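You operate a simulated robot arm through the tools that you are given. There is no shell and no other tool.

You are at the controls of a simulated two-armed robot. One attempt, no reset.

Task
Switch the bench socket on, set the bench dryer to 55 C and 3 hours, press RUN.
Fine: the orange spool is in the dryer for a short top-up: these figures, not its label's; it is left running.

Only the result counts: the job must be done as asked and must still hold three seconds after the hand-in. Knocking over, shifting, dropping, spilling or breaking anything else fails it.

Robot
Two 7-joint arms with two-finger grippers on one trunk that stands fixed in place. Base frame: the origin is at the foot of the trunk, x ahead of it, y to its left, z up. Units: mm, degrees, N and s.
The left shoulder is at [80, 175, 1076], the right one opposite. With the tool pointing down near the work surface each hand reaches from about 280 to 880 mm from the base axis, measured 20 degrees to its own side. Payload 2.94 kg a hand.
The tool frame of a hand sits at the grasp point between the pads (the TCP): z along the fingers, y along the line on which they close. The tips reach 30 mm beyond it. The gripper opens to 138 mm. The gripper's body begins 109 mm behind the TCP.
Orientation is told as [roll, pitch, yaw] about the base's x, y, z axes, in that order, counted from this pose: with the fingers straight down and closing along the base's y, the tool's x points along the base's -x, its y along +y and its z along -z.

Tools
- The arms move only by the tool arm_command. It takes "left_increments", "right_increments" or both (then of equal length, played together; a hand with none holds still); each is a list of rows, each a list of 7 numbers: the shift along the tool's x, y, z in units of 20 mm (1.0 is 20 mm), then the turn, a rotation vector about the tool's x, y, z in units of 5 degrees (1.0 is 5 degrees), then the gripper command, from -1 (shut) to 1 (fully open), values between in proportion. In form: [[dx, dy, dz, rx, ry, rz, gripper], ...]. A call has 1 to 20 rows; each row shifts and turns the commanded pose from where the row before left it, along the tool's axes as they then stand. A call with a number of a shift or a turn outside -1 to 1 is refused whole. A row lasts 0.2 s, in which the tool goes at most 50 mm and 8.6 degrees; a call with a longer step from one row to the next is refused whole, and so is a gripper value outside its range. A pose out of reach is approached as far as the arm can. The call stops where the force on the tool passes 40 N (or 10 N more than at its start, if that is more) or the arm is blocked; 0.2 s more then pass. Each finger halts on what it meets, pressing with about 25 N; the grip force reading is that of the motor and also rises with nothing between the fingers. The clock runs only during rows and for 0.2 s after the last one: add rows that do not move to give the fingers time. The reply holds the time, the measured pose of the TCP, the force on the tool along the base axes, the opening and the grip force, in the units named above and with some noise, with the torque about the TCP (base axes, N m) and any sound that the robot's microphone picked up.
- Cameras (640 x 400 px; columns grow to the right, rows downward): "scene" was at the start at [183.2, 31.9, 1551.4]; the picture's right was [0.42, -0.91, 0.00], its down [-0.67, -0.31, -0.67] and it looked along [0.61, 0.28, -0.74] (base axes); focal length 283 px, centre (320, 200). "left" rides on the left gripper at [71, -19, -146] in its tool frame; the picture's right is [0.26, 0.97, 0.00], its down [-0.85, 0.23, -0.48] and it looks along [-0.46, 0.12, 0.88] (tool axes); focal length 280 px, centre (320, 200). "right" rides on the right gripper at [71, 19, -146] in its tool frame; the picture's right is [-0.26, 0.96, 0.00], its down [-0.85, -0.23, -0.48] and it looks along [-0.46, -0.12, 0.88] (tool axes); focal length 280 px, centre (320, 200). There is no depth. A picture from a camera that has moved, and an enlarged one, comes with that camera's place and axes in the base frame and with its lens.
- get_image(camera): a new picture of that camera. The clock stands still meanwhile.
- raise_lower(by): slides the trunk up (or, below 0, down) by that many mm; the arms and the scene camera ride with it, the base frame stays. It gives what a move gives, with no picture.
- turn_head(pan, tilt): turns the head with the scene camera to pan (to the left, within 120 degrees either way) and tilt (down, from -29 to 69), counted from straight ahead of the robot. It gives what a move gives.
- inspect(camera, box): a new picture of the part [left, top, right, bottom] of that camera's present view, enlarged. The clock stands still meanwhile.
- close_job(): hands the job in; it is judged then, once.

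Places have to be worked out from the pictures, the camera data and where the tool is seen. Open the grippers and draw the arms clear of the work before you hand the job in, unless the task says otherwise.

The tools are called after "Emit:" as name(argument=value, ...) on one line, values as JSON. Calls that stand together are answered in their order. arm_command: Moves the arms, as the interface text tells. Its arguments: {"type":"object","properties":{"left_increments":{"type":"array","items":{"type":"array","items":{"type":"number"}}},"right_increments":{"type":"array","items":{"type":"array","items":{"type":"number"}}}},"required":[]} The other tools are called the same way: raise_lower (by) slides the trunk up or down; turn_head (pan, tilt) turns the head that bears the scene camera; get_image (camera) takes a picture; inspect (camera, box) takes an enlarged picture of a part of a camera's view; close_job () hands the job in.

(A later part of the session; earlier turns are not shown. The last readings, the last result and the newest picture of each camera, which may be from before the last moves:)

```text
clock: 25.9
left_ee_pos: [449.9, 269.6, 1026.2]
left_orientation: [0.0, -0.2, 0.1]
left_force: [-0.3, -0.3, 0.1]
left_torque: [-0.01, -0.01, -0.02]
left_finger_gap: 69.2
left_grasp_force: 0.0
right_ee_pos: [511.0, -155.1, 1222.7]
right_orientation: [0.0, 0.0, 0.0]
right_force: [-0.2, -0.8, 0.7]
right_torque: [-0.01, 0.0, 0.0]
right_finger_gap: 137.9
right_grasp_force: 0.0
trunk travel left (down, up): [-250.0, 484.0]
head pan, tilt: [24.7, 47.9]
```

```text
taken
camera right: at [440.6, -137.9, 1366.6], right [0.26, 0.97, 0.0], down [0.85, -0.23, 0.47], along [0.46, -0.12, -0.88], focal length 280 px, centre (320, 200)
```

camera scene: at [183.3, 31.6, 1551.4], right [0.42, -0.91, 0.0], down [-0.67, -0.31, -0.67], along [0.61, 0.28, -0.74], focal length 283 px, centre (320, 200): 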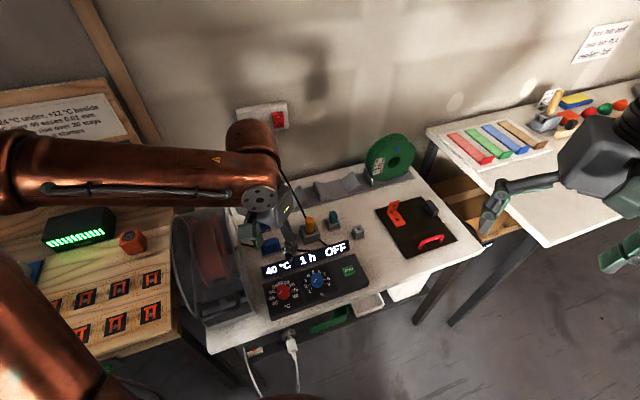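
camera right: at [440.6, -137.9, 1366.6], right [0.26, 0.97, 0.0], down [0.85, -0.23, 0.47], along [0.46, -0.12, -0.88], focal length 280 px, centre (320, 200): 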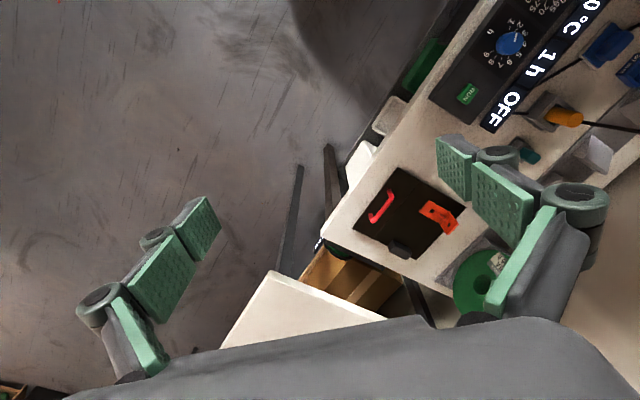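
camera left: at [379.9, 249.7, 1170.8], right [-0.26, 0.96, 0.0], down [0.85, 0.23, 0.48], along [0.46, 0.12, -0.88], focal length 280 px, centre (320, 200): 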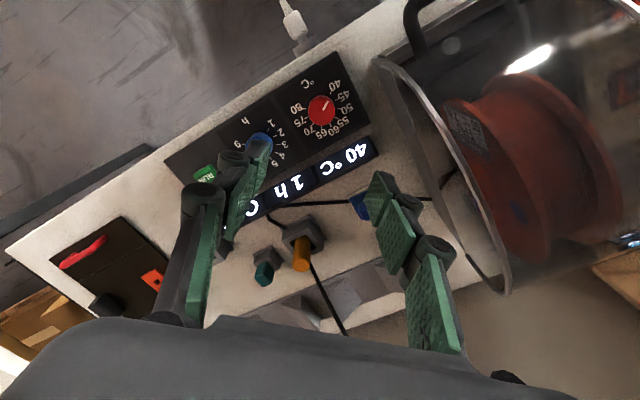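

The red knob is well visible in the left hand camera. I'll zoom in to locate it and read the scale geometry.

Emit:
inspect(camera="left", box=[220, 50, 380, 170])

Emit:
inspect(camera="scene", box=[255, 240, 375, 320])

Emit:
inspect(camera="left", box=[380, 0, 640, 300])

```text
3.33 times, centred on (300, 110) of left
camera zoom: at [379.9, 249.7, 1170.8], right [-0.26, 0.96, 0.0], down [0.85, 0.23, 0.48], along [0.46, 0.12, -0.88], focal length 935 px, centre (387, 500)
```

zoom: 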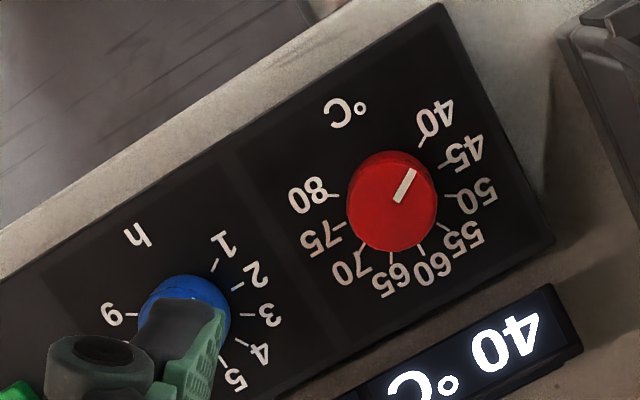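

```text
5.00 times, centred on (315, 280) of scene
camera zoom: at [183.3, 31.6, 1551.4], right [0.42, -0.91, 0.0], down [-0.67, -0.31, -0.67], along [0.61, 0.28, -0.74], focal length 1417 px, centre (345, -200)
```

zoom: 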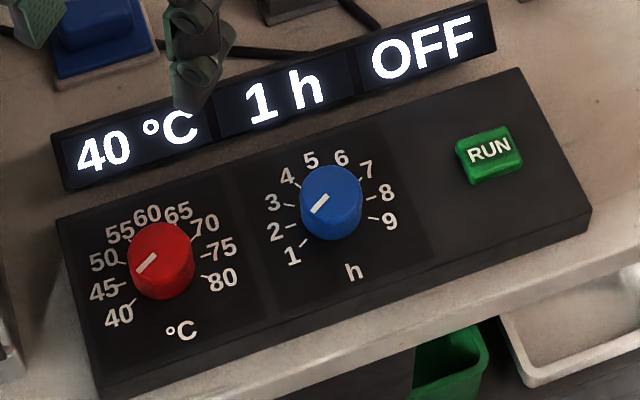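

```text
1.33 times, centred on (510, 150) of left
camera zoom: at [379.9, 249.7, 1170.8], right [-0.26, 0.96, 0.0], down [0.85, 0.23, 0.48], along [0.46, 0.12, -0.88], focal length 374 px, centre (67, 267)
```

zoom: 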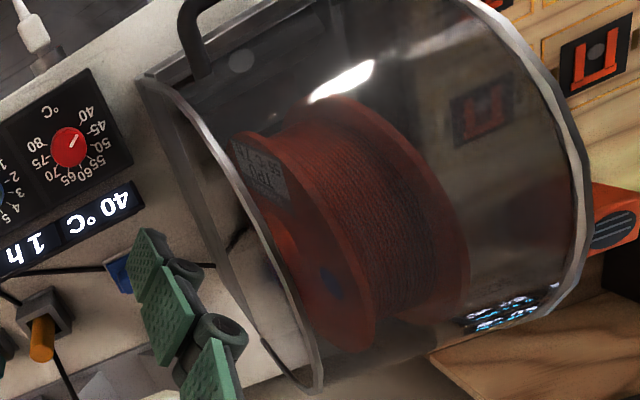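

The knob top is at about (452, 271) with z between 780 and 795, and each scale interval is 30°. The left forearm would lie close to the drum when low, so I'll use the right arm on the panel and send the left hand back up to its start area, where its camera sees the display.

Emit:
arm_command(left_increments=[[0, 0, -1, 0, 0, 0, 0], [0, 0, -1, 0, 0, 0, 0], [0, 0, -1, 0, 0, 0, 0], [0, 0, -1, 0, 0, 0, 0], [0, 0, -1, 0, 0, 0, 0], [0, 0, -1, 0, 0, 0, 0], [-0.179, 0.982, -0.468, 0, 0, 0, 0], [-0.179, 0.982, -0.468, 0, 0, 0, 0], [-0.179, 0.982, -0.468, 0, 0, 0, 0], [-0.179, 0.982, -0.468, 0, 0, 0, 0], [-0.179, 0.982, -0.468, 0, 0, 0, 0], [-0.179, 0.982, -0.468, 0, 0, 0, 0], [-0.179, 0.982, -0.468, 0, 0, 0, 0], [-0.179, 0.982, -0.468, 0, 0, 0, 0], [-0.179, 0.982, -0.468, 0, 0, 0, 0], [-0.179, 0.982, -0.468, 0, 0, 0, 0], [-0.179, 0.982, -0.468, 0, 0, 0, 0], [-0.179, 0.982, -0.468, 0, 0, 0, 0], [-0.179, 0.982, -0.468, 0, 0, 0, 0], [-0.179, 0.982, -0.468, 0, 0, 0, 0]])

Emit:
get_image(camera="scene")

Emit:
get_image(camera="left")

```text
clock: 30.1
left_ee_pos: [500.5, 544.3, 1277.5]
left_orientation: [-0.1, 0.0, -0.1]
left_force: [0.1, 1.3, 0.3]
left_torque: [0.06, 0.03, -0.01]
left_finger_gap: 68.9
left_grasp_force: 0.1
right_ee_pos: [510.7, -156.5, 1221.4]
right_orientation: [0.1, 0.2, 0.0]
right_force: [-0.2, 0.0, 0.0]
right_torque: [0.03, 0.0, 0.02]
right_finger_gap: 138.0
right_grasp_force: 0.1
trunk travel left (down, up): [-250.0, 484.0]
head pan, tilt: [24.7, 47.9]
```

```text
taken
camera scene: at [183.5, 30.9, 1551.3], right [0.42, -0.91, 0.0], down [-0.67, -0.31, -0.67], along [0.61, 0.28, -0.74], focal length 283 px, centre (320, 200)
```

scene: 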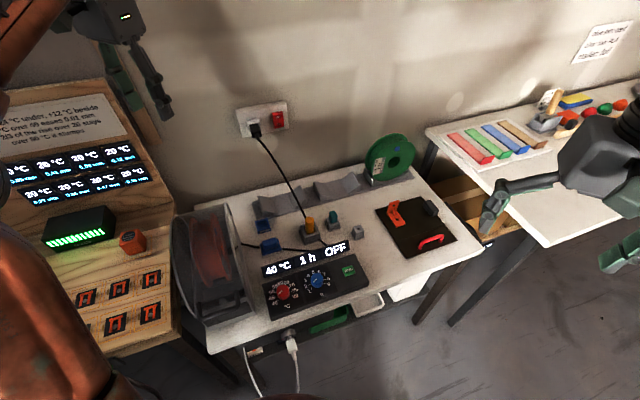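

```text
taken
camera left: at [429.8, 523.6, 1422.9], right [-0.26, 0.97, 0.0], down [0.85, 0.23, 0.48], along [0.46, 0.12, -0.88], focal length 280 px, centre (320, 200)
```

left: 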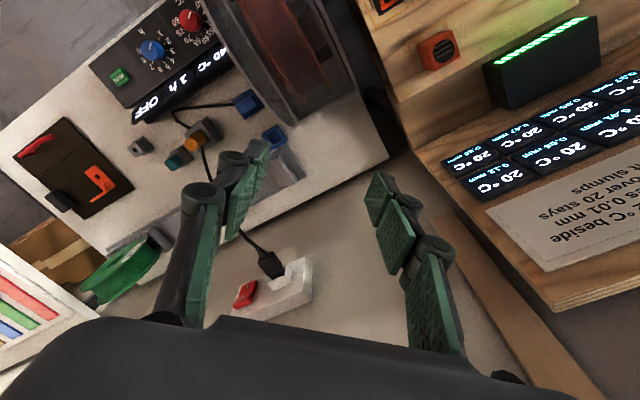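

The left hand is parked. I'll zoom in on the rocker now that it's unobstructed.

Emit:
inspect(camera="scene", box=[220, 90, 320, 150])

Emit:
inspect(camera="left", box=[200, 230, 360, 330])

```text
6.40 times, centred on (270, 120) of scene
camera zoom: at [183.5, 30.9, 1551.3], right [0.42, -0.91, 0.0], down [-0.67, -0.31, -0.67], along [0.61, 0.28, -0.74], focal length 1814 px, centre (640, 712)
```

zoom: 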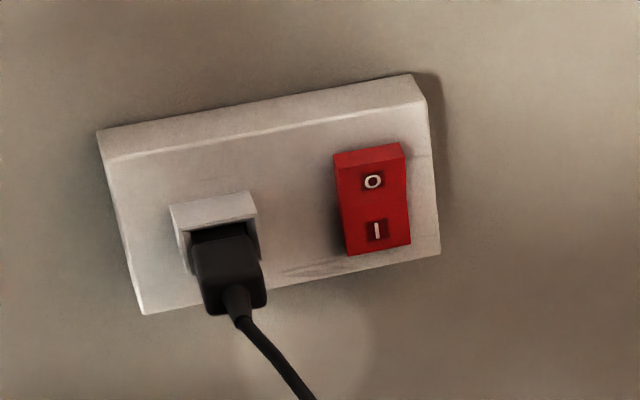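

```text
4.00 times, centred on (280, 280) of left
camera zoom: at [429.8, 523.6, 1422.9], right [-0.26, 0.97, 0.0], down [0.85, 0.23, 0.48], along [0.46, 0.12, -0.88], focal length 1122 px, centre (480, -120)
```

zoom: 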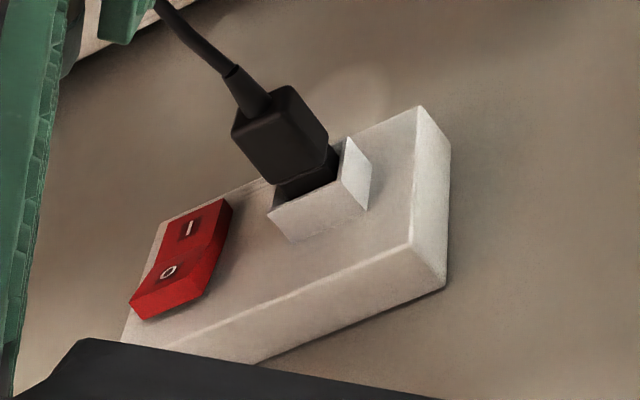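

The O end clearly stands out and I is pressed in, so the socket is on. Now I'll bring the right hand, half open, across toward the red knob while it stays high.

Emit:
arm_command(right_increments=[[0.145, 1, 0.25, 0, 0, 0, 0], [0.145, 1, 0.25, 0, 0, 0, 0], [0.145, 1, 0.25, 0, 0, 0, 0], [0.145, 1, 0.25, 0, 0, 0, 0], [0.145, 1, 0.25, 0, 0, 0, 0], [0.145, 1, 0.25, 0, 0, 0, 0], [0.145, 1, 0.25, 0, 0, 0, 0], [0.145, 1, 0.25, 0, 0, 0, 0], [0.145, 1, 0.25, 0, 0, 0, 0], [0.145, 1, 0.25, 0, 0, 0, 0], [0.145, 1, 0.25, 0, 0, 0, 0], [0.145, 1, 0.25, 0, 0, 0, 0], [0.145, 1, 0.25, 0, 0, 0, 0], [0.145, 1, 0.25, 0, 0, 0, 0], [0.145, 1, 0.25, 0, 0, 0, 0], [0.145, 1, 0.25, 0, 0, 0, 0], [0.145, 1, 0.25, 0, 0, 0, 0], [0.145, 1, 0.25, 0, 0, 0, 0], [0.145, 1, 0.25, 0, 0, 0, 0], [0.145, 1, 0.25, 0, 0, 0, 0]])

Emit:
get_image(camera="scene")

Emit:
get_image(camera="right")

```text
clock: 34.3
left_ee_pos: [499.7, 546.1, 1276.9]
left_orientation: [-0.1, -0.1, 0.0]
left_force: [0.3, 1.0, -0.1]
left_torque: [-0.01, -0.04, -0.03]
left_finger_gap: 68.9
left_grasp_force: 0.0
right_ee_pos: [452.0, 245.5, 1122.2]
right_orientation: [-0.1, -0.1, 0.0]
right_force: [-1.3, 0.0, 0.7]
right_torque: [-0.03, -0.01, 0.02]
right_finger_gap: 69.1
right_grasp_force: 0.1
trunk travel left (down, up): [-250.0, 484.0]
head pan, tilt: [24.7, 47.9]
```

```text
taken
camera scene: at [183.2, 33.5, 1551.4], right [0.42, -0.91, 0.0], down [-0.67, -0.31, -0.67], along [0.61, 0.28, -0.74], focal length 283 px, centre (320, 200)
```

scene: 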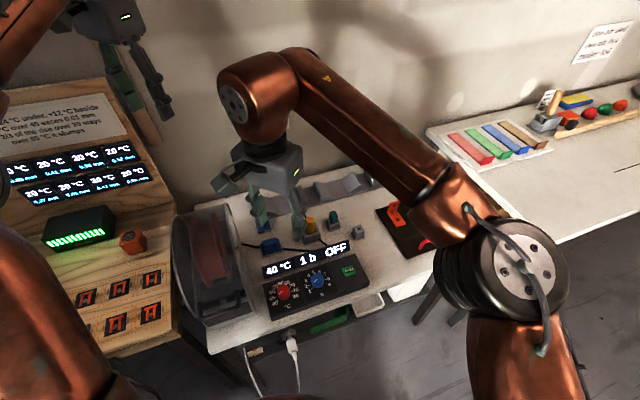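

```text
taken
camera right: at [382.1, 263.7, 1266.8], right [0.26, 0.97, 0.0], down [0.85, -0.23, 0.48], along [0.46, -0.12, -0.88], focal length 280 px, centre (320, 200)
```

right: 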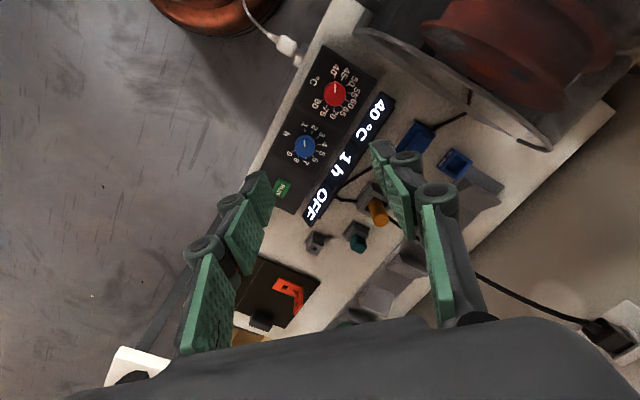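

The right arm reaches easily and its elbow is clear on the right. I'll centre it over the red knob at z≈960 and look from close up.

Emit:
arm_command(right_increments=[[0, 0.144, 0.9, 0, 0, 0, 0], [0, 0.144, 0.9, 0, 0, 0, 0], [0, 0.144, 0.9, 0, 0, 0, 0], [0, 0.144, 0.9, 0, 0, 0, 0], [0, 0.144, 0.9, 0, 0, 0, 0], [0, 0.144, 0.9, 0, 0, 0, 0], [0, 0.144, 0.9, 0, 0, 0, 0], [0, 0.144, 0.9, 0, 0, 0, 0], [0, 0.144, 0.9, 0, 0, 0, 0], [0, 0, 0, 0, 0, 0, 0]])

Emit:
get_image(camera="right")

Emit:
get_image(camera="scene")

```text
clock: 36.5
left_ee_pos: [500.2, 544.9, 1277.1]
left_orientation: [-0.1, -0.2, 0.0]
left_force: [-0.5, -0.1, 0.9]
left_torque: [-0.02, -0.01, -0.05]
left_finger_gap: 69.1
left_grasp_force: 0.0
right_ee_pos: [453.1, 270.5, 960.4]
right_orientation: [0.0, -0.1, 0.0]
right_force: [-0.6, -0.8, -0.6]
right_torque: [0.01, 0.01, -0.04]
right_finger_gap: 69.1
right_grasp_force: 0.1
trunk travel left (down, up): [-250.0, 484.0]
head pan, tilt: [24.7, 47.9]
```

```text
taken
camera right: at [382.0, 288.8, 1105.0], right [0.26, 0.97, 0.0], down [0.85, -0.23, 0.48], along [0.46, -0.12, -0.88], focal length 280 px, centre (320, 200)
```

right: 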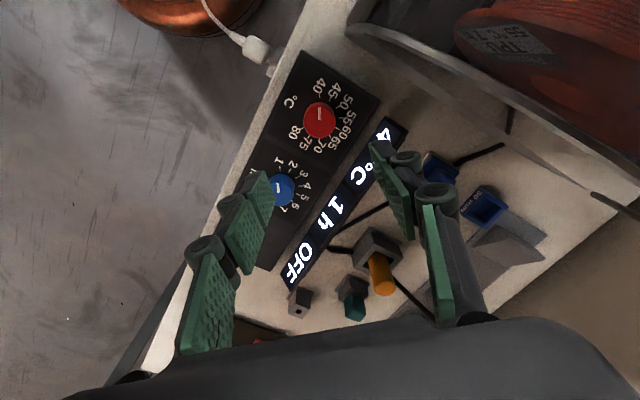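

```text
taken
camera scene: at [183.2, 32.2, 1551.4], right [0.42, -0.91, 0.0], down [-0.67, -0.31, -0.67], along [0.61, 0.28, -0.74], focal length 283 px, centre (320, 200)
```

scene: 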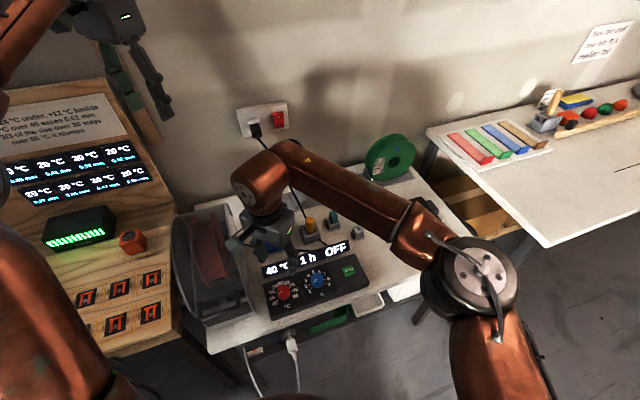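

I'll zoom in on the knob and the drum for accurate measurement.

Emit:
inspect(camera="right", box=[240, 70, 400, 170])

Emit:
inspect(camera="right", box=[320, 0, 640, 220])

```text
4.00 times, centred on (320, 120) of right
camera zoom: at [382.0, 288.8, 1105.0], right [0.26, 0.97, 0.0], down [0.85, -0.23, 0.48], along [0.46, -0.12, -0.88], focal length 1122 px, centre (320, 520)
```

zoom: 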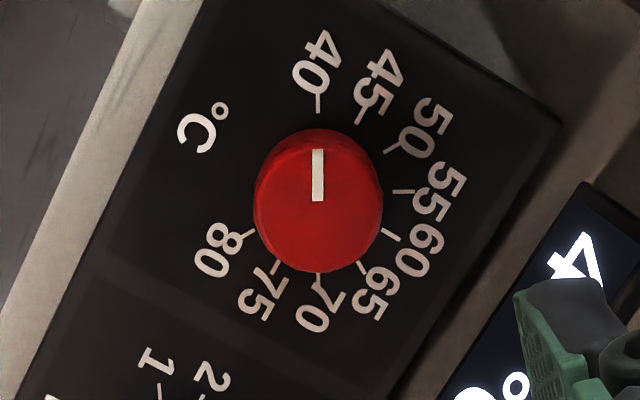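

```text
1.82 times, centred on (480, 110) of right
camera zoom: at [382.0, 288.8, 1105.0], right [0.26, 0.97, 0.0], down [0.85, -0.23, 0.48], along [0.46, -0.12, -0.88], focal length 510 px, centre (29, 364)
```

zoom: 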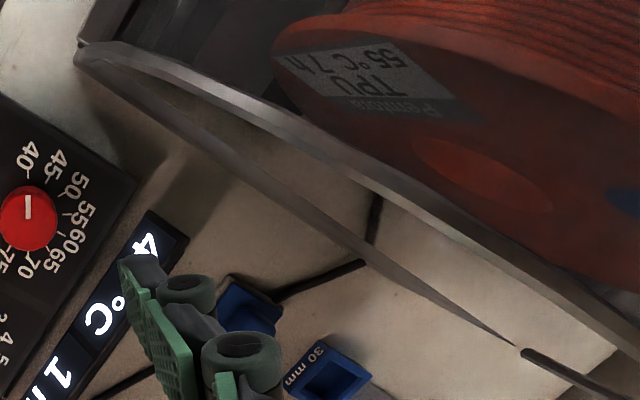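

Combining the three cameras, the panel face is at z≈768, the knob top at z≈787, the knob radius about 17 mm, and the knob axis at (452.7, 270.2), which is right under the TCP. 40→55 is 90° clockwise from above. I'll first test at this height that the wrist can turn from yaw 0 to -90.

Emit:
arm_command(right_increments=[[0, 0, 0, 0, 0, 1, 0], [0, 0, 0, 0, 0, 1, 0], [0, 0, 0, 0, 0, 1, 0], [0, 0, 0, 0, 0, 1, 0], [0, 0, 0, 0, 0, 1, 0], [0, 0, 0, 0, 0, 1, 0], [0, 0, 0, 0, 0, 1, 0], [0, 0, 0, 0, 0, 1, 0], [0, 0, 0, 0, 0, 1, 0], [0, 0, 0, 0, 0, 1, 0], [0, 0, 0, 0, 0, 1, 0], [0, 0, 0, 0, 0, 1, 0], [0, 0, 0, 0, 0, 1, 0], [0, 0, 0, 0, 0, 1, 0], [0, 0, 0, 0, 0, 1, 0], [0, 0, 0, 0, 0, 1, 0], [0, 0, 0, 0, 0, 1, 0], [0, 0, 0, 0, 0, 1, 0], [0, 0, 0, 0, 0, 1, 0]])

Emit:
get_image(camera="right")

Emit:
get_image(camera="scene")

```text
clock: 40.5
left_ee_pos: [499.5, 544.4, 1275.9]
left_orientation: [-0.1, 0.0, 0.0]
left_force: [-0.4, 0.0, -0.1]
left_torque: [0.0, -0.01, 0.0]
left_finger_gap: 68.7
left_grasp_force: 0.1
right_ee_pos: [451.3, 271.0, 960.8]
right_orientation: [0.0, 0.0, -95.0]
right_force: [0.2, 0.8, -0.7]
right_torque: [0.01, 0.01, -0.01]
right_finger_gap: 69.2
right_grasp_force: 0.1
trunk travel left (down, up): [-250.0, 484.0]
head pan, tilt: [24.7, 47.9]
```

```text
taken
camera right: at [478.3, 338.7, 1104.7], right [0.94, -0.35, 0.0], down [-0.3, -0.83, 0.48], along [-0.16, -0.45, -0.88], focal length 280 px, centre (320, 200)
```

right: 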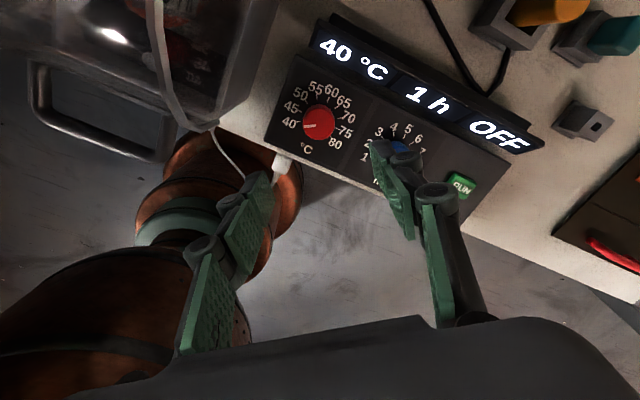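

```text
taken
camera scene: at [183.4, 32.4, 1551.4], right [0.42, -0.91, 0.0], down [-0.67, -0.31, -0.67], along [0.61, 0.28, -0.74], focal length 283 px, centre (320, 200)
```

scene: 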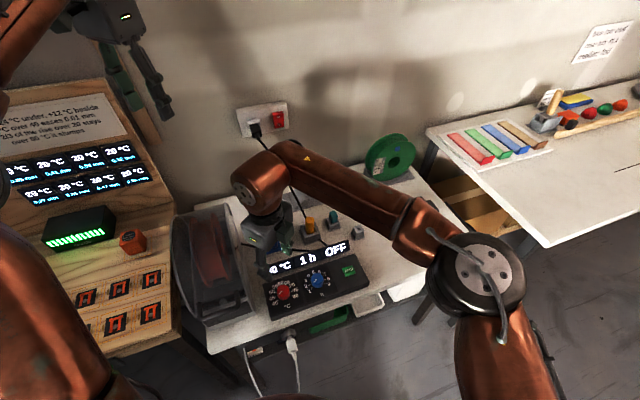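

The wrist turns freely to yaw -95. I'll check the hand for any protruding camera body, since the drum's end plate is about 88 mm left of the knob axis, and refine the knob position from this viewpoint.

Emit:
inspect(camera="scene", box=[215, 130, 375, 270])

Emit:
inspect(camera="right", box=[240, 70, 400, 170])

Emit:
inspect(camera="left", box=[80, 0, 400, 200])

```text
2.86 times, centred on (295, 200) of scene
camera zoom: at [183.4, 32.4, 1551.4], right [0.42, -0.91, 0.0], down [-0.67, -0.31, -0.67], along [0.61, 0.28, -0.74], focal length 810 px, centre (391, 200)
```

zoom: 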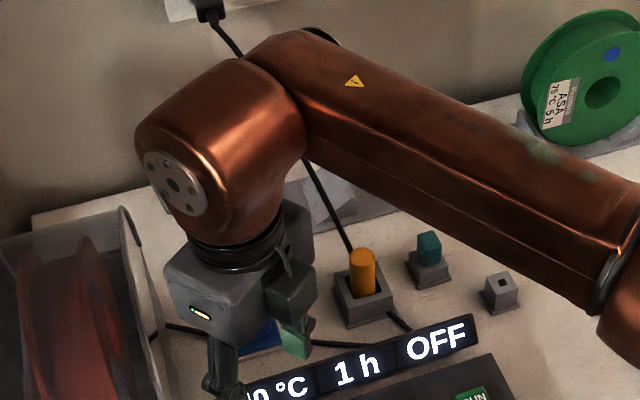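

```text
4.00 times, centred on (320, 120) of right
camera zoom: at [478.3, 338.7, 1104.7], right [0.94, -0.35, 0.0], down [-0.3, -0.83, 0.48], along [-0.16, -0.45, -0.88], focal length 1122 px, centre (320, 520)
```

zoom: 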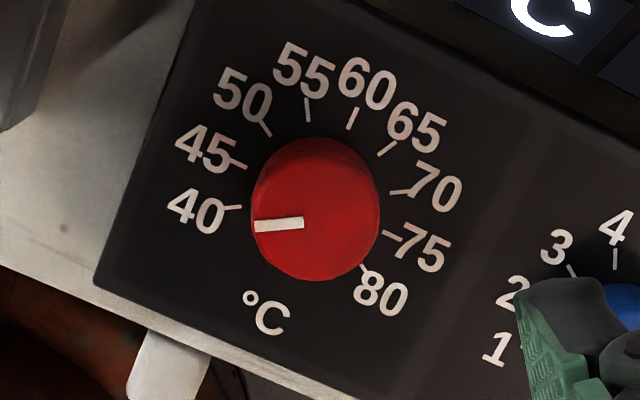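

```text
2.00 times, centred on (240, 100) of left
camera zoom: at [429.7, 524.8, 1422.4], right [-0.26, 0.96, 0.0], down [0.85, 0.23, 0.48], along [0.46, 0.12, -0.88], focal length 561 px, centre (480, 400)
```

zoom: 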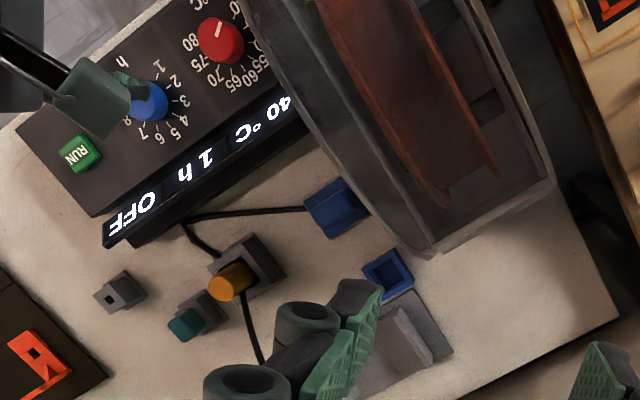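

The dark cube beside the body is only a finger knuckle. The left hand's camera should project to about pixel (66, 29) in the scene view, so I'll look there to learn whether the hand cameras have a solid body.

Emit:
inspect(camera="scene", box=[0, 0, 200, 125])

```text
3.20 times, centred on (100, 62) of scene
camera zoom: at [183.4, 32.4, 1551.4], right [0.42, -0.91, 0.0], down [-0.67, -0.31, -0.67], along [0.61, 0.28, -0.74], focal length 907 px, centre (1024, 640)
```

zoom: 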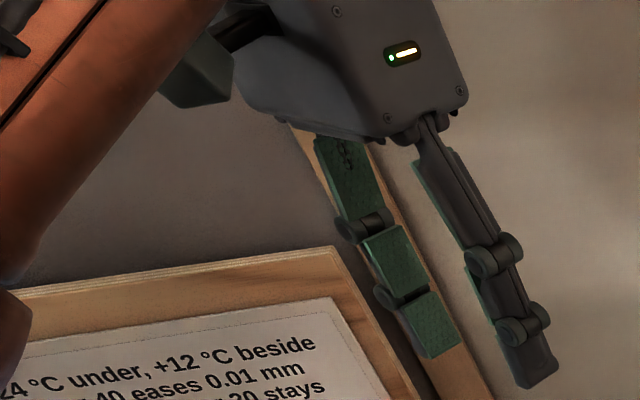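

The hand cameras do have a solid housing, which would pass close to the drum plate around yaw -45. The flipped grip, with the housing on the far side from the drum, would be clear of everything. I'll test at this safe height whether the wrist can keep turning to yaw -180.

Emit:
arm_command(right_increments=[[0, 0, 0, 0, 0, 1, 0], [0, 0, 0, 0, 0, 1, 0], [0, 0, 0, 0, 0, 1, 0], [0, 0, 0, 0, 0, 1, 0], [0, 0, 0, 0, 0, 1, 0], [0, 0, 0, 0, 0, 1, 0], [0, 0, 0, 0, 0, 1, 0], [0, 0, 0, 0, 0, 1, 0], [0, 0, 0, 0, 0, 1, 0], [0, 0, 0, 0, 0, 1, 0], [0, 0, 0, 0, 0, 1, 0], [0, 0, 0, 0, 0, 1, 0], [0, 0, 0, 0, 0, 1, 0], [0, 0, 0, 0, 0, 1, 0], [0, 0, 0, 0, 0, 1, 0], [0, 0, 0, 0, 0, 1, 0], [0, 0, 0, 0, 0, 1, 0], [0, 0, 0, 0, 0, 0, 0]])

Emit:
get_image(camera="scene")

```text
clock: 44.3
left_ee_pos: [500.7, 544.6, 1276.5]
left_orientation: [-0.1, 0.0, 0.0]
left_force: [-0.8, 0.2, -0.3]
left_torque: [-0.01, -0.01, 0.05]
left_finger_gap: 69.1
left_grasp_force: 0.0
right_ee_pos: [451.5, 270.5, 960.3]
right_orientation: [0.1, -0.1, 180.0]
right_force: [-0.5, 0.4, 0.4]
right_torque: [-0.01, 0.0, 0.07]
right_finger_gap: 69.4
right_grasp_force: 0.1
trunk travel left (down, up): [-250.0, 484.0]
head pan, tilt: [24.7, 47.9]
```

```text
taken
camera scene: at [183.4, 32.4, 1551.4], right [0.42, -0.91, 0.0], down [-0.67, -0.31, -0.67], along [0.61, 0.28, -0.74], focal length 283 px, centre (320, 200)
```

scene: 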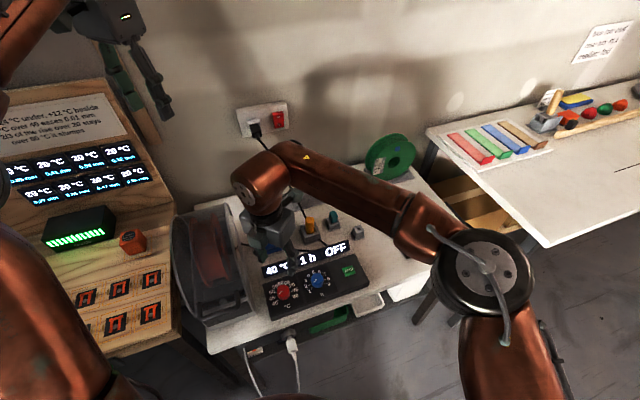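

Yaw 180 reached without complaint. I'll continue to test the remaining quarter turn, 180 → 90.

Emit:
arm_command(right_increments=[[0, 0, 0, 0, 0, 1, 0], [0, 0, 0, 0, 0, 1, 0], [0, 0, 0, 0, 0, 1, 0], [0, 0, 0, 0, 0, 1, 0], [0, 0, 0, 0, 0, 1, 0], [0, 0, 0, 0, 0, 1, 0], [0, 0, 0, 0, 0, 1, 0], [0, 0, 0, 0, 0, 1, 0], [0, 0, 0, 0, 0, 1, 0], [0, 0, 0, 0, 0, 1, 0], [0, 0, 0, 0, 0, 1, 0], [0, 0, 0, 0, 0, 1, 0], [0, 0, 0, 0, 0, 1, 0], [0, 0, 0, 0, 0, 1, 0], [0, 0, 0, 0, 0, 1, 0], [0, 0, 0, 0, 0, 1, 0], [0, 0, 0, 0, 0, 1, 0], [0, 0, 0, 0, 0, 1, 0], [0, 0, 0, 0, 0, 0, 0]])

Emit:
get_image(camera="right")

Emit:
get_image(camera="scene")

```text
clock: 48.3
left_ee_pos: [499.4, 545.1, 1276.5]
left_orientation: [-0.2, -0.1, 0.1]
left_force: [-0.5, 0.1, -0.1]
left_torque: [0.01, 0.0, -0.01]
left_finger_gap: 69.1
left_grasp_force: 0.1
right_ee_pos: [452.5, 271.6, 960.9]
right_orientation: [0.1, -0.1, 89.9]
right_force: [-0.8, -0.6, 0.3]
right_torque: [-0.03, 0.0, 0.0]
right_finger_gap: 69.1
right_grasp_force: 0.0
trunk travel left (down, up): [-250.0, 484.0]
head pan, tilt: [24.7, 47.9]
```

```text
taken
camera right: at [434.0, 198.8, 1104.8], right [-0.96, 0.26, 0.0], down [0.23, 0.85, 0.48], along [0.12, 0.46, -0.88], focal length 280 px, centre (320, 200)
```

right: 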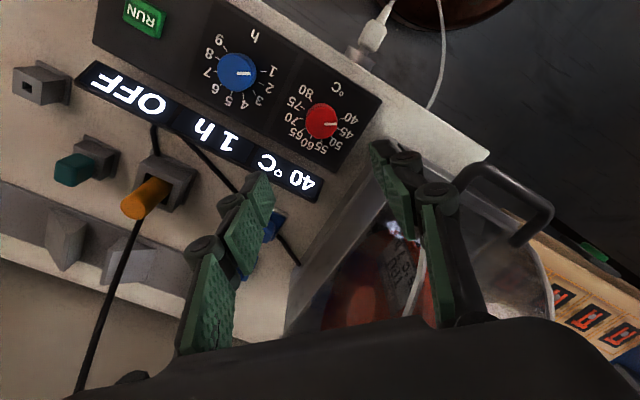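

```text
taken
camera scene: at [183.4, 32.4, 1551.4], right [0.42, -0.91, 0.0], down [-0.67, -0.31, -0.67], along [0.61, 0.28, -0.74], focal length 283 px, centre (320, 200)
```

scene: 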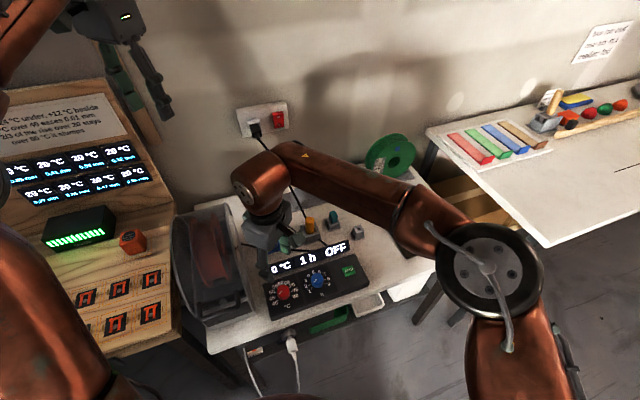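

The quarter turn 180 → 90 is fully reachable, with the camera housing away from the drum. I'll use this opposite viewpoint to refine the knob's position and height.

Emit:
inspect(camera="right", box=[240, 70, 400, 170])

Emit:
inspect(camera="right", box=[160, 20, 320, 120])

```text
4.00 times, centred on (320, 120) of right
camera zoom: at [434.0, 198.8, 1104.8], right [-0.96, 0.26, 0.0], down [0.23, 0.85, 0.48], along [0.12, 0.46, -0.88], focal length 1122 px, centre (320, 520)
```

zoom: 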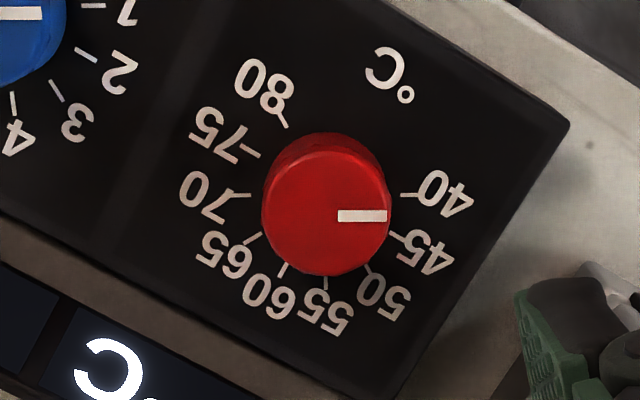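

```text
4.00 times, centred on (240, 70) of right
camera zoom: at [434.0, 198.8, 1104.8], right [-0.96, 0.26, 0.0], down [0.23, 0.85, 0.48], along [0.12, 0.46, -0.88], focal length 1122 px, centre (640, 720)
```

zoom: 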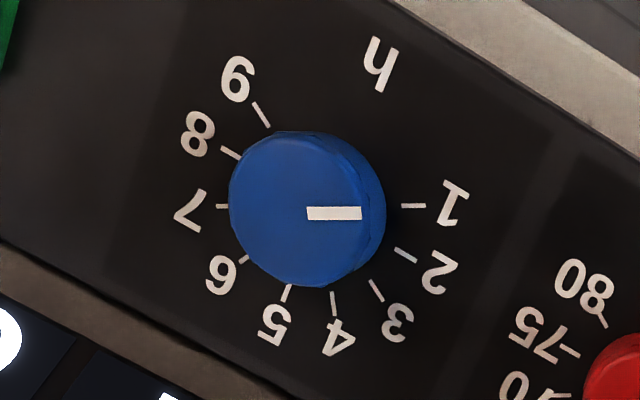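

Views at three yaws agree on the knob axis at (451.5, 269.6), panel face z≈776 and knob top z≈796. I'll turn back to yaw 180 at this height.

Emit:
arm_command(right_increments=[[0, 0, 0, 0, 0, -1, 0], [0, 0, 0, 0, 0, -1, 0], [0, 0, 0, 0, 0, -1, 0], [0, 0, 0, 0, 0, -1, 0], [0, 0, 0, 0, 0, -1, 0], [0, 0, 0, 0, 0, -1, 0], [0, 0, 0, 0, 0, -1, 0], [0, 0, 0, 0, 0, -1, 0], [0, 0, 0, 0, 0, -1, 0], [0, 0, 0, 0, 0, -1, 0], [0, 0, 0, 0, 0, -1, 0], [0, 0, 0, 0, 0, -1, 0], [0, 0, 0, 0, 0, -1, 0], [0, 0, 0, 0, 0, -1, 0], [0, 0, 0, 0, 0, -1, 0], [0, 0, 0, 0, 0, -1, 0], [0, 0, 0, 0, 0, -1, 0], [0, 0, 0, 0, 0, -1, 0], [-0.03, 0.065, 0, 0, 0, 0, 0]])

Emit:
get_image(camera="right")

```text
clock: 52.3
left_ee_pos: [500.6, 544.7, 1276.7]
left_orientation: [-0.1, 0.1, 0.1]
left_force: [0.1, -0.1, -0.3]
left_torque: [-0.04, 0.01, 0.01]
left_finger_gap: 69.0
left_grasp_force: 0.0
right_ee_pos: [450.9, 270.0, 960.1]
right_orientation: [0.0, -0.1, -179.9]
right_force: [0.1, -0.2, 0.0]
right_torque: [-0.04, -0.04, 0.0]
right_finger_gap: 69.0
right_grasp_force: 0.0
trunk travel left (down, up): [-250.0, 484.0]
head pan, tilt: [24.7, 47.9]
```

```text
taken
camera right: at [523.0, 249.2, 1104.7], right [-0.26, -0.97, 0.0], down [-0.85, 0.23, 0.48], along [-0.46, 0.12, -0.88], focal length 280 px, centre (320, 200)
```

right: 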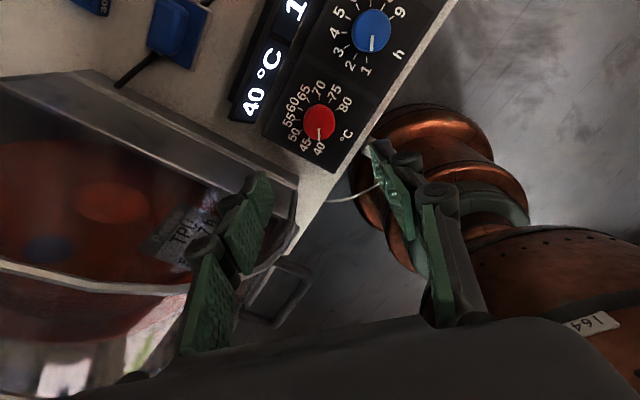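

Alignment looks right: TCP (450.9, 270.0) over the knob. I'll descend 110 mm and check again before straddling the knob.

Emit:
arm_command(right_increments=[[0, 0, 0.917, 0, 0, 0, 0], [0, 0, 0.917, 0, 0, 0, 0], [0, 0, 0.917, 0, 0, 0, 0], [0, 0, 0.917, 0, 0, 0, 0], [0, 0, 0.917, 0, 0, 0, 0], [0, 0, 0.917, 0, 0, 0, 0], [0, 0, 0, 0, 0, 0, 0]])

Emit:
get_image(camera="right")

Emit:
get_image(camera="scene")

Emit:
get_image(camera="left")

```text
clock: 53.9
left_ee_pos: [500.2, 545.0, 1276.2]
left_orientation: [-0.1, -0.1, 0.0]
left_force: [-0.7, -0.6, -0.9]
left_torque: [0.01, -0.01, -0.01]
left_finger_gap: 69.0
left_grasp_force: 0.1
right_ee_pos: [451.7, 270.1, 850.0]
right_orientation: [0.1, 0.0, -179.8]
right_force: [0.2, 0.6, -0.2]
right_torque: [0.0, -0.04, 0.0]
right_finger_gap: 69.0
right_grasp_force: 0.0
trunk travel left (down, up): [-250.0, 484.0]
head pan, tilt: [24.7, 47.9]
```

```text
taken
camera right: at [522.5, 249.2, 994.8], right [-0.26, -0.97, 0.0], down [-0.85, 0.23, 0.48], along [-0.46, 0.12, -0.88], focal length 280 px, centre (320, 200)
```

right: 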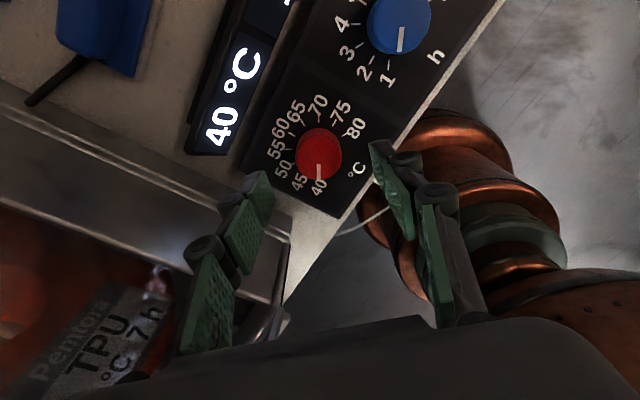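

```text
taken
camera scene: at [183.2, 32.3, 1551.4], right [0.42, -0.91, 0.0], down [-0.67, -0.31, -0.67], along [0.61, 0.28, -0.74], focal length 283 px, centre (320, 200)
```

scene: 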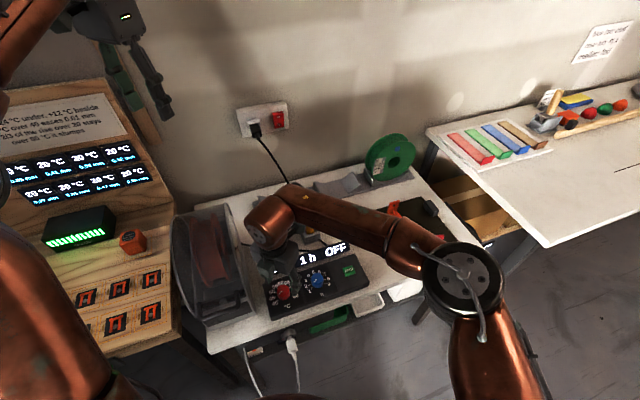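

```text
taken
camera left: at [429.5, 524.7, 1422.5], right [-0.26, 0.96, 0.0], down [0.85, 0.23, 0.48], along [0.46, 0.12, -0.88], focal length 280 px, centre (320, 200)
```

left: 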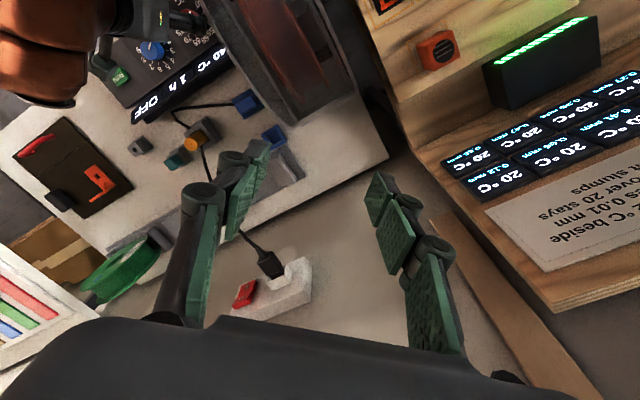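

Both cameras still read 40 °C, and the fingers are well clear of the drum. I'll do a precise check of the centring from here.

Emit:
inspect(camera="right", box=[240, 100, 400, 220])

```text
3.33 times, centred on (320, 160) of right
camera zoom: at [522.5, 249.2, 994.8], right [-0.26, -0.97, 0.0], down [-0.85, 0.23, 0.48], along [-0.46, 0.12, -0.88], focal length 935 px, centre (320, 333)
```

zoom: 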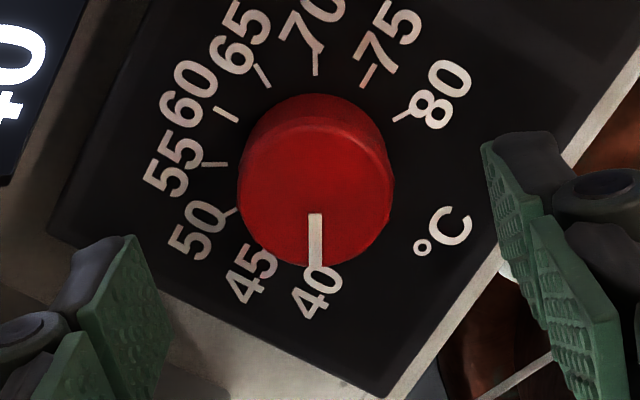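

The knob is centred within about 0.5 mm. I'll descend 39 mm so the fingertips end about 5 mm above the panel face.

Emit:
arm_command(right_increments=[[0, 0.025, 0.65, 0, 0, 0, 0], [0, 0, 0.65, 0, 0, 0, 0], [0, 0, 0.65, 0, 0, 0, 0], [0, 0, 0, 0, 0, 0, 0]])

Emit:
get_image(camera="right")

```text
clock: 54.9
left_ee_pos: [500.9, 544.8, 1277.1]
left_orientation: [0.0, -0.1, 0.1]
left_force: [-0.3, 0.0, -0.6]
left_torque: [0.02, 0.0, 0.0]
left_finger_gap: 69.4
left_grasp_force: 0.1
right_ee_pos: [451.0, 267.2, 811.3]
right_orientation: [0.0, -0.1, -179.9]
right_force: [-0.3, 0.8, 0.0]
right_torque: [0.01, -0.04, -0.01]
right_finger_gap: 69.2
right_grasp_force: 0.0
trunk travel left (down, up): [-250.0, 484.0]
head pan, tilt: [24.7, 47.9]
```

```text
taken
camera right: at [523.6, 248.2, 956.2], right [-0.26, -0.97, 0.0], down [-0.85, 0.23, 0.48], along [-0.46, 0.12, -0.88], focal length 280 px, centre (320, 200)
```

right: 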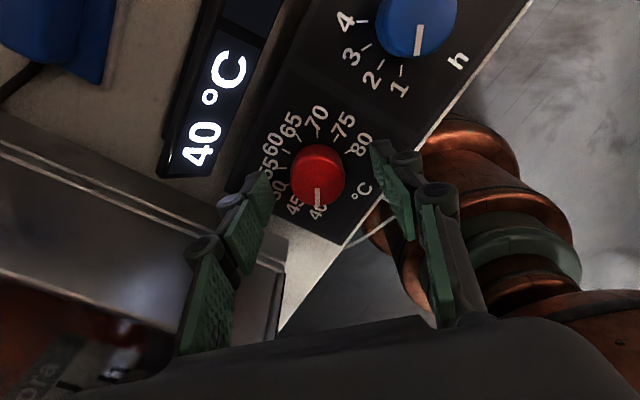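

No contact so far, and the knob sits between the fingers. I'll close on it with stationary rows and read the forces.

Emit:
arm_command(right_increments=[[0, 0, 0, 0, 0, 0, -1], [0, 0, 0, 0, 0, 0, -1], [0, 0, 0, 0, 0, 0, -1], [0, 0, 0, 0, 0, 0, -1]])

Emit:
get_image(camera="right")

```text
clock: 55.9
left_ee_pos: [502.4, 546.2, 1277.9]
left_orientation: [-0.1, 0.0, 0.1]
left_force: [0.0, -0.3, 0.2]
left_torque: [-0.02, 0.0, -0.01]
left_finger_gap: 69.1
left_grasp_force: 0.1
right_ee_pos: [451.9, 270.9, 812.0]
right_orientation: [-0.2, -0.1, -179.9]
right_force: [0.6, 16.3, -2.3]
right_torque: [0.52, -0.31, -0.06]
right_finger_gap: 35.1
right_grasp_force: 45.1
trunk travel left (down, up): [-250.0, 484.0]
head pan, tilt: [24.7, 47.9]
```

```text
taken
camera right: at [523.7, 250.0, 956.2], right [-0.26, -0.97, 0.0], down [-0.85, 0.23, 0.48], along [-0.46, 0.13, -0.88], focal length 280 px, centre (320, 200)
```

right: 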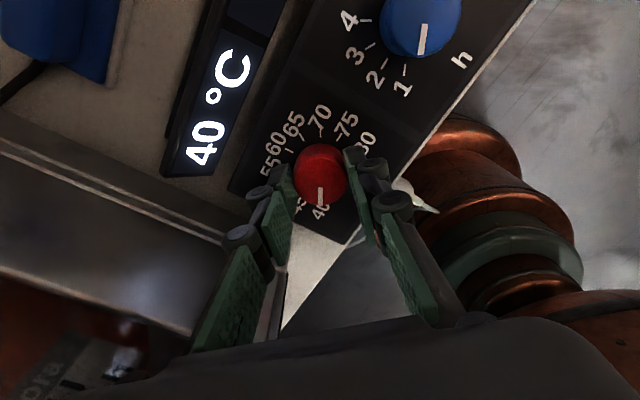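

The gap reads 35.1 mm, so the knob is gripped, with 16 N of side force from a small y offset. I'll shift 1.5 mm toward +y to relieve it.

Emit:
arm_command(right_increments=[[0, -0.075, 0, 0, 0, 0, -1], [0, 0, 0, 0, 0, 0, -1]])

```text
clock: 56.5
left_ee_pos: [500.9, 545.3, 1276.5]
left_orientation: [0.0, 0.0, 0.1]
left_force: [1.0, 0.4, -0.8]
left_torque: [-0.02, -0.01, 0.03]
left_finger_gap: 69.0
left_grasp_force: 0.0
right_ee_pos: [451.8, 271.1, 811.8]
right_orientation: [0.0, -0.1, -180.1]
right_force: [2.3, 10.5, 4.3]
right_torque: [0.41, 0.51, -0.1]
right_finger_gap: 35.3
right_grasp_force: 45.1
trunk travel left (down, up): [-250.0, 484.0]
head pan, tilt: [24.7, 47.9]
```

The side force fell to 10 N. I'll shift another 2 mm the same way.

Emit:
arm_command(right_increments=[[0, -0.1, 0, 0, 0, 0, -1], [0, 0, 0, 0, 0, 0, -1]])

```text
clock: 57.1
left_ee_pos: [500.9, 543.0, 1276.3]
left_orientation: [0.0, -0.1, 0.0]
left_force: [-0.3, 0.2, -0.8]
left_torque: [-0.04, -0.02, 0.0]
left_finger_gap: 69.1
left_grasp_force: 0.1
right_ee_pos: [451.1, 270.9, 812.0]
right_orientation: [0.2, 0.0, 180.0]
right_force: [0.9, -2.4, 7.1]
right_torque: [-0.3, 0.63, -0.13]
right_finger_gap: 34.9
right_grasp_force: 45.0
trunk travel left (down, up): [-250.0, 484.0]
head pan, tilt: [24.7, 47.9]
```

The side load is nearly gone. I'll turn clockwise 30° (6 rows) while holding the knob, then check.

Emit:
arm_command(right_increments=[[0, 0, 0, 0, 0, 1, -1], [0, 0, 0, 0, 0, 1, -1], [0, 0, 0, 0, 0, 1, -1], [0, 0, 0, 0, 0, 1, -1], [0, 0, 0, 0, 0, 1, -1], [0, 0, 0, 0, 0, 1, -1], [0, 0, 0, 0, 0, 0, -1]])

Emit:
get_image(camera="right")

Emit:
get_image(camera="left")

```text
clock: 58.7
left_ee_pos: [500.9, 542.6, 1277.0]
left_orientation: [0.0, -0.1, -0.1]
left_force: [0.1, -0.5, 0.6]
left_torque: [0.0, -0.01, 0.0]
left_finger_gap: 68.9
left_grasp_force: 0.1
right_ee_pos: [452.0, 270.3, 811.1]
right_orientation: [0.0, 0.0, 150.0]
right_force: [0.2, -17.5, 2.5]
right_torque: [-0.72, -0.51, -0.01]
right_finger_gap: 35.1
right_grasp_force: 44.6
trunk travel left (down, up): [-250.0, 484.0]
head pan, tilt: [24.7, 47.9]
```

```text
taken
camera right: at [504.2, 217.1, 956.4], right [-0.71, -0.7, 0.0], down [-0.62, 0.62, 0.48], along [-0.34, 0.34, -0.88], focal length 280 px, centre (320, 200)
```

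right: 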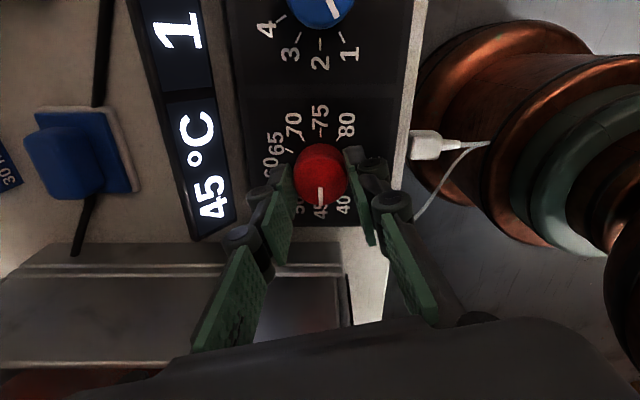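

```text
taken
camera left: at [429.5, 522.5, 1423.3], right [-0.26, 0.96, 0.0], down [0.85, 0.23, 0.48], along [0.46, 0.12, -0.88], focal length 280 px, centre (320, 200)
```

left: 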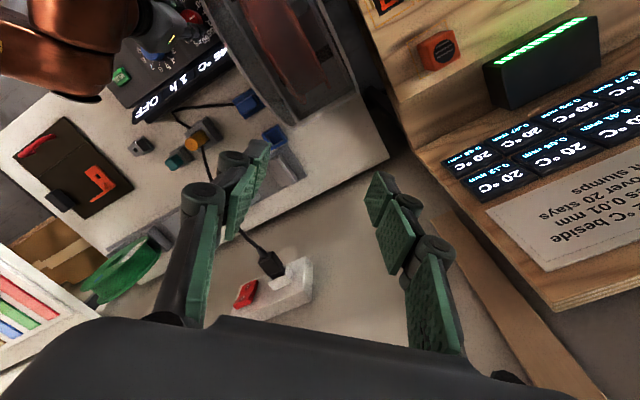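

The display now reads 45 °C, so 30° per step and no slip. There is a -17 N side load, so I'll nudge 2 mm toward -y and turn another 30°.

Emit:
arm_command(right_increments=[[0.05, 0.087, 0, 0, 0, 0, -1], [0, 0, 0, 0, 0, 1, -1], [0, 0, 0, 0, 0, 1, -1], [0, 0, 0, 0, 0, 1, -1], [0, 0, 0, 0, 0, 1, -1], [0, 0, 0, 0, 0, 1, -1], [0, 0, 0, 0, 0, 1, -1], [0, 0, 0, 0, 0, 0, -1]])

Emit:
get_image(camera="right")

```text
clock: 60.5
left_ee_pos: [500.1, 543.6, 1276.6]
left_orientation: [-0.1, -0.1, 0.0]
left_force: [-0.4, 0.4, 0.2]
left_torque: [0.01, -0.01, 0.0]
left_finger_gap: 69.3
left_grasp_force: 0.0
right_ee_pos: [451.3, 269.5, 811.8]
right_orientation: [-0.1, 0.0, 120.0]
right_force: [1.4, -9.9, -0.7]
right_torque: [0.22, 0.3, -0.08]
right_finger_gap: 35.0
right_grasp_force: 44.4
trunk travel left (down, up): [-250.0, 484.0]
head pan, tilt: [24.7, 47.9]
```

```text
taken
camera right: at [470.9, 197.4, 956.2], right [-0.97, -0.26, 0.0], down [-0.22, 0.85, 0.48], along [-0.12, 0.46, -0.88], focal length 280 px, centre (320, 200)
```

right: 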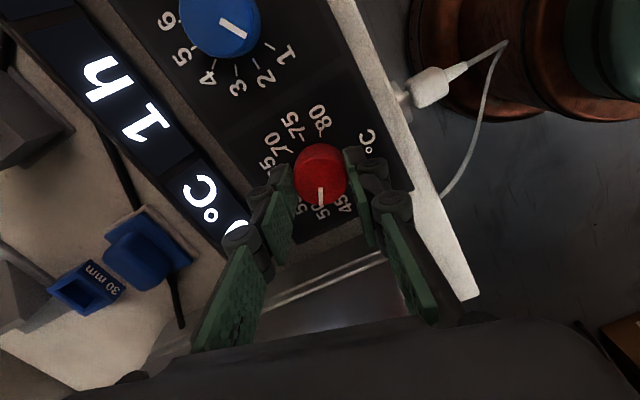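

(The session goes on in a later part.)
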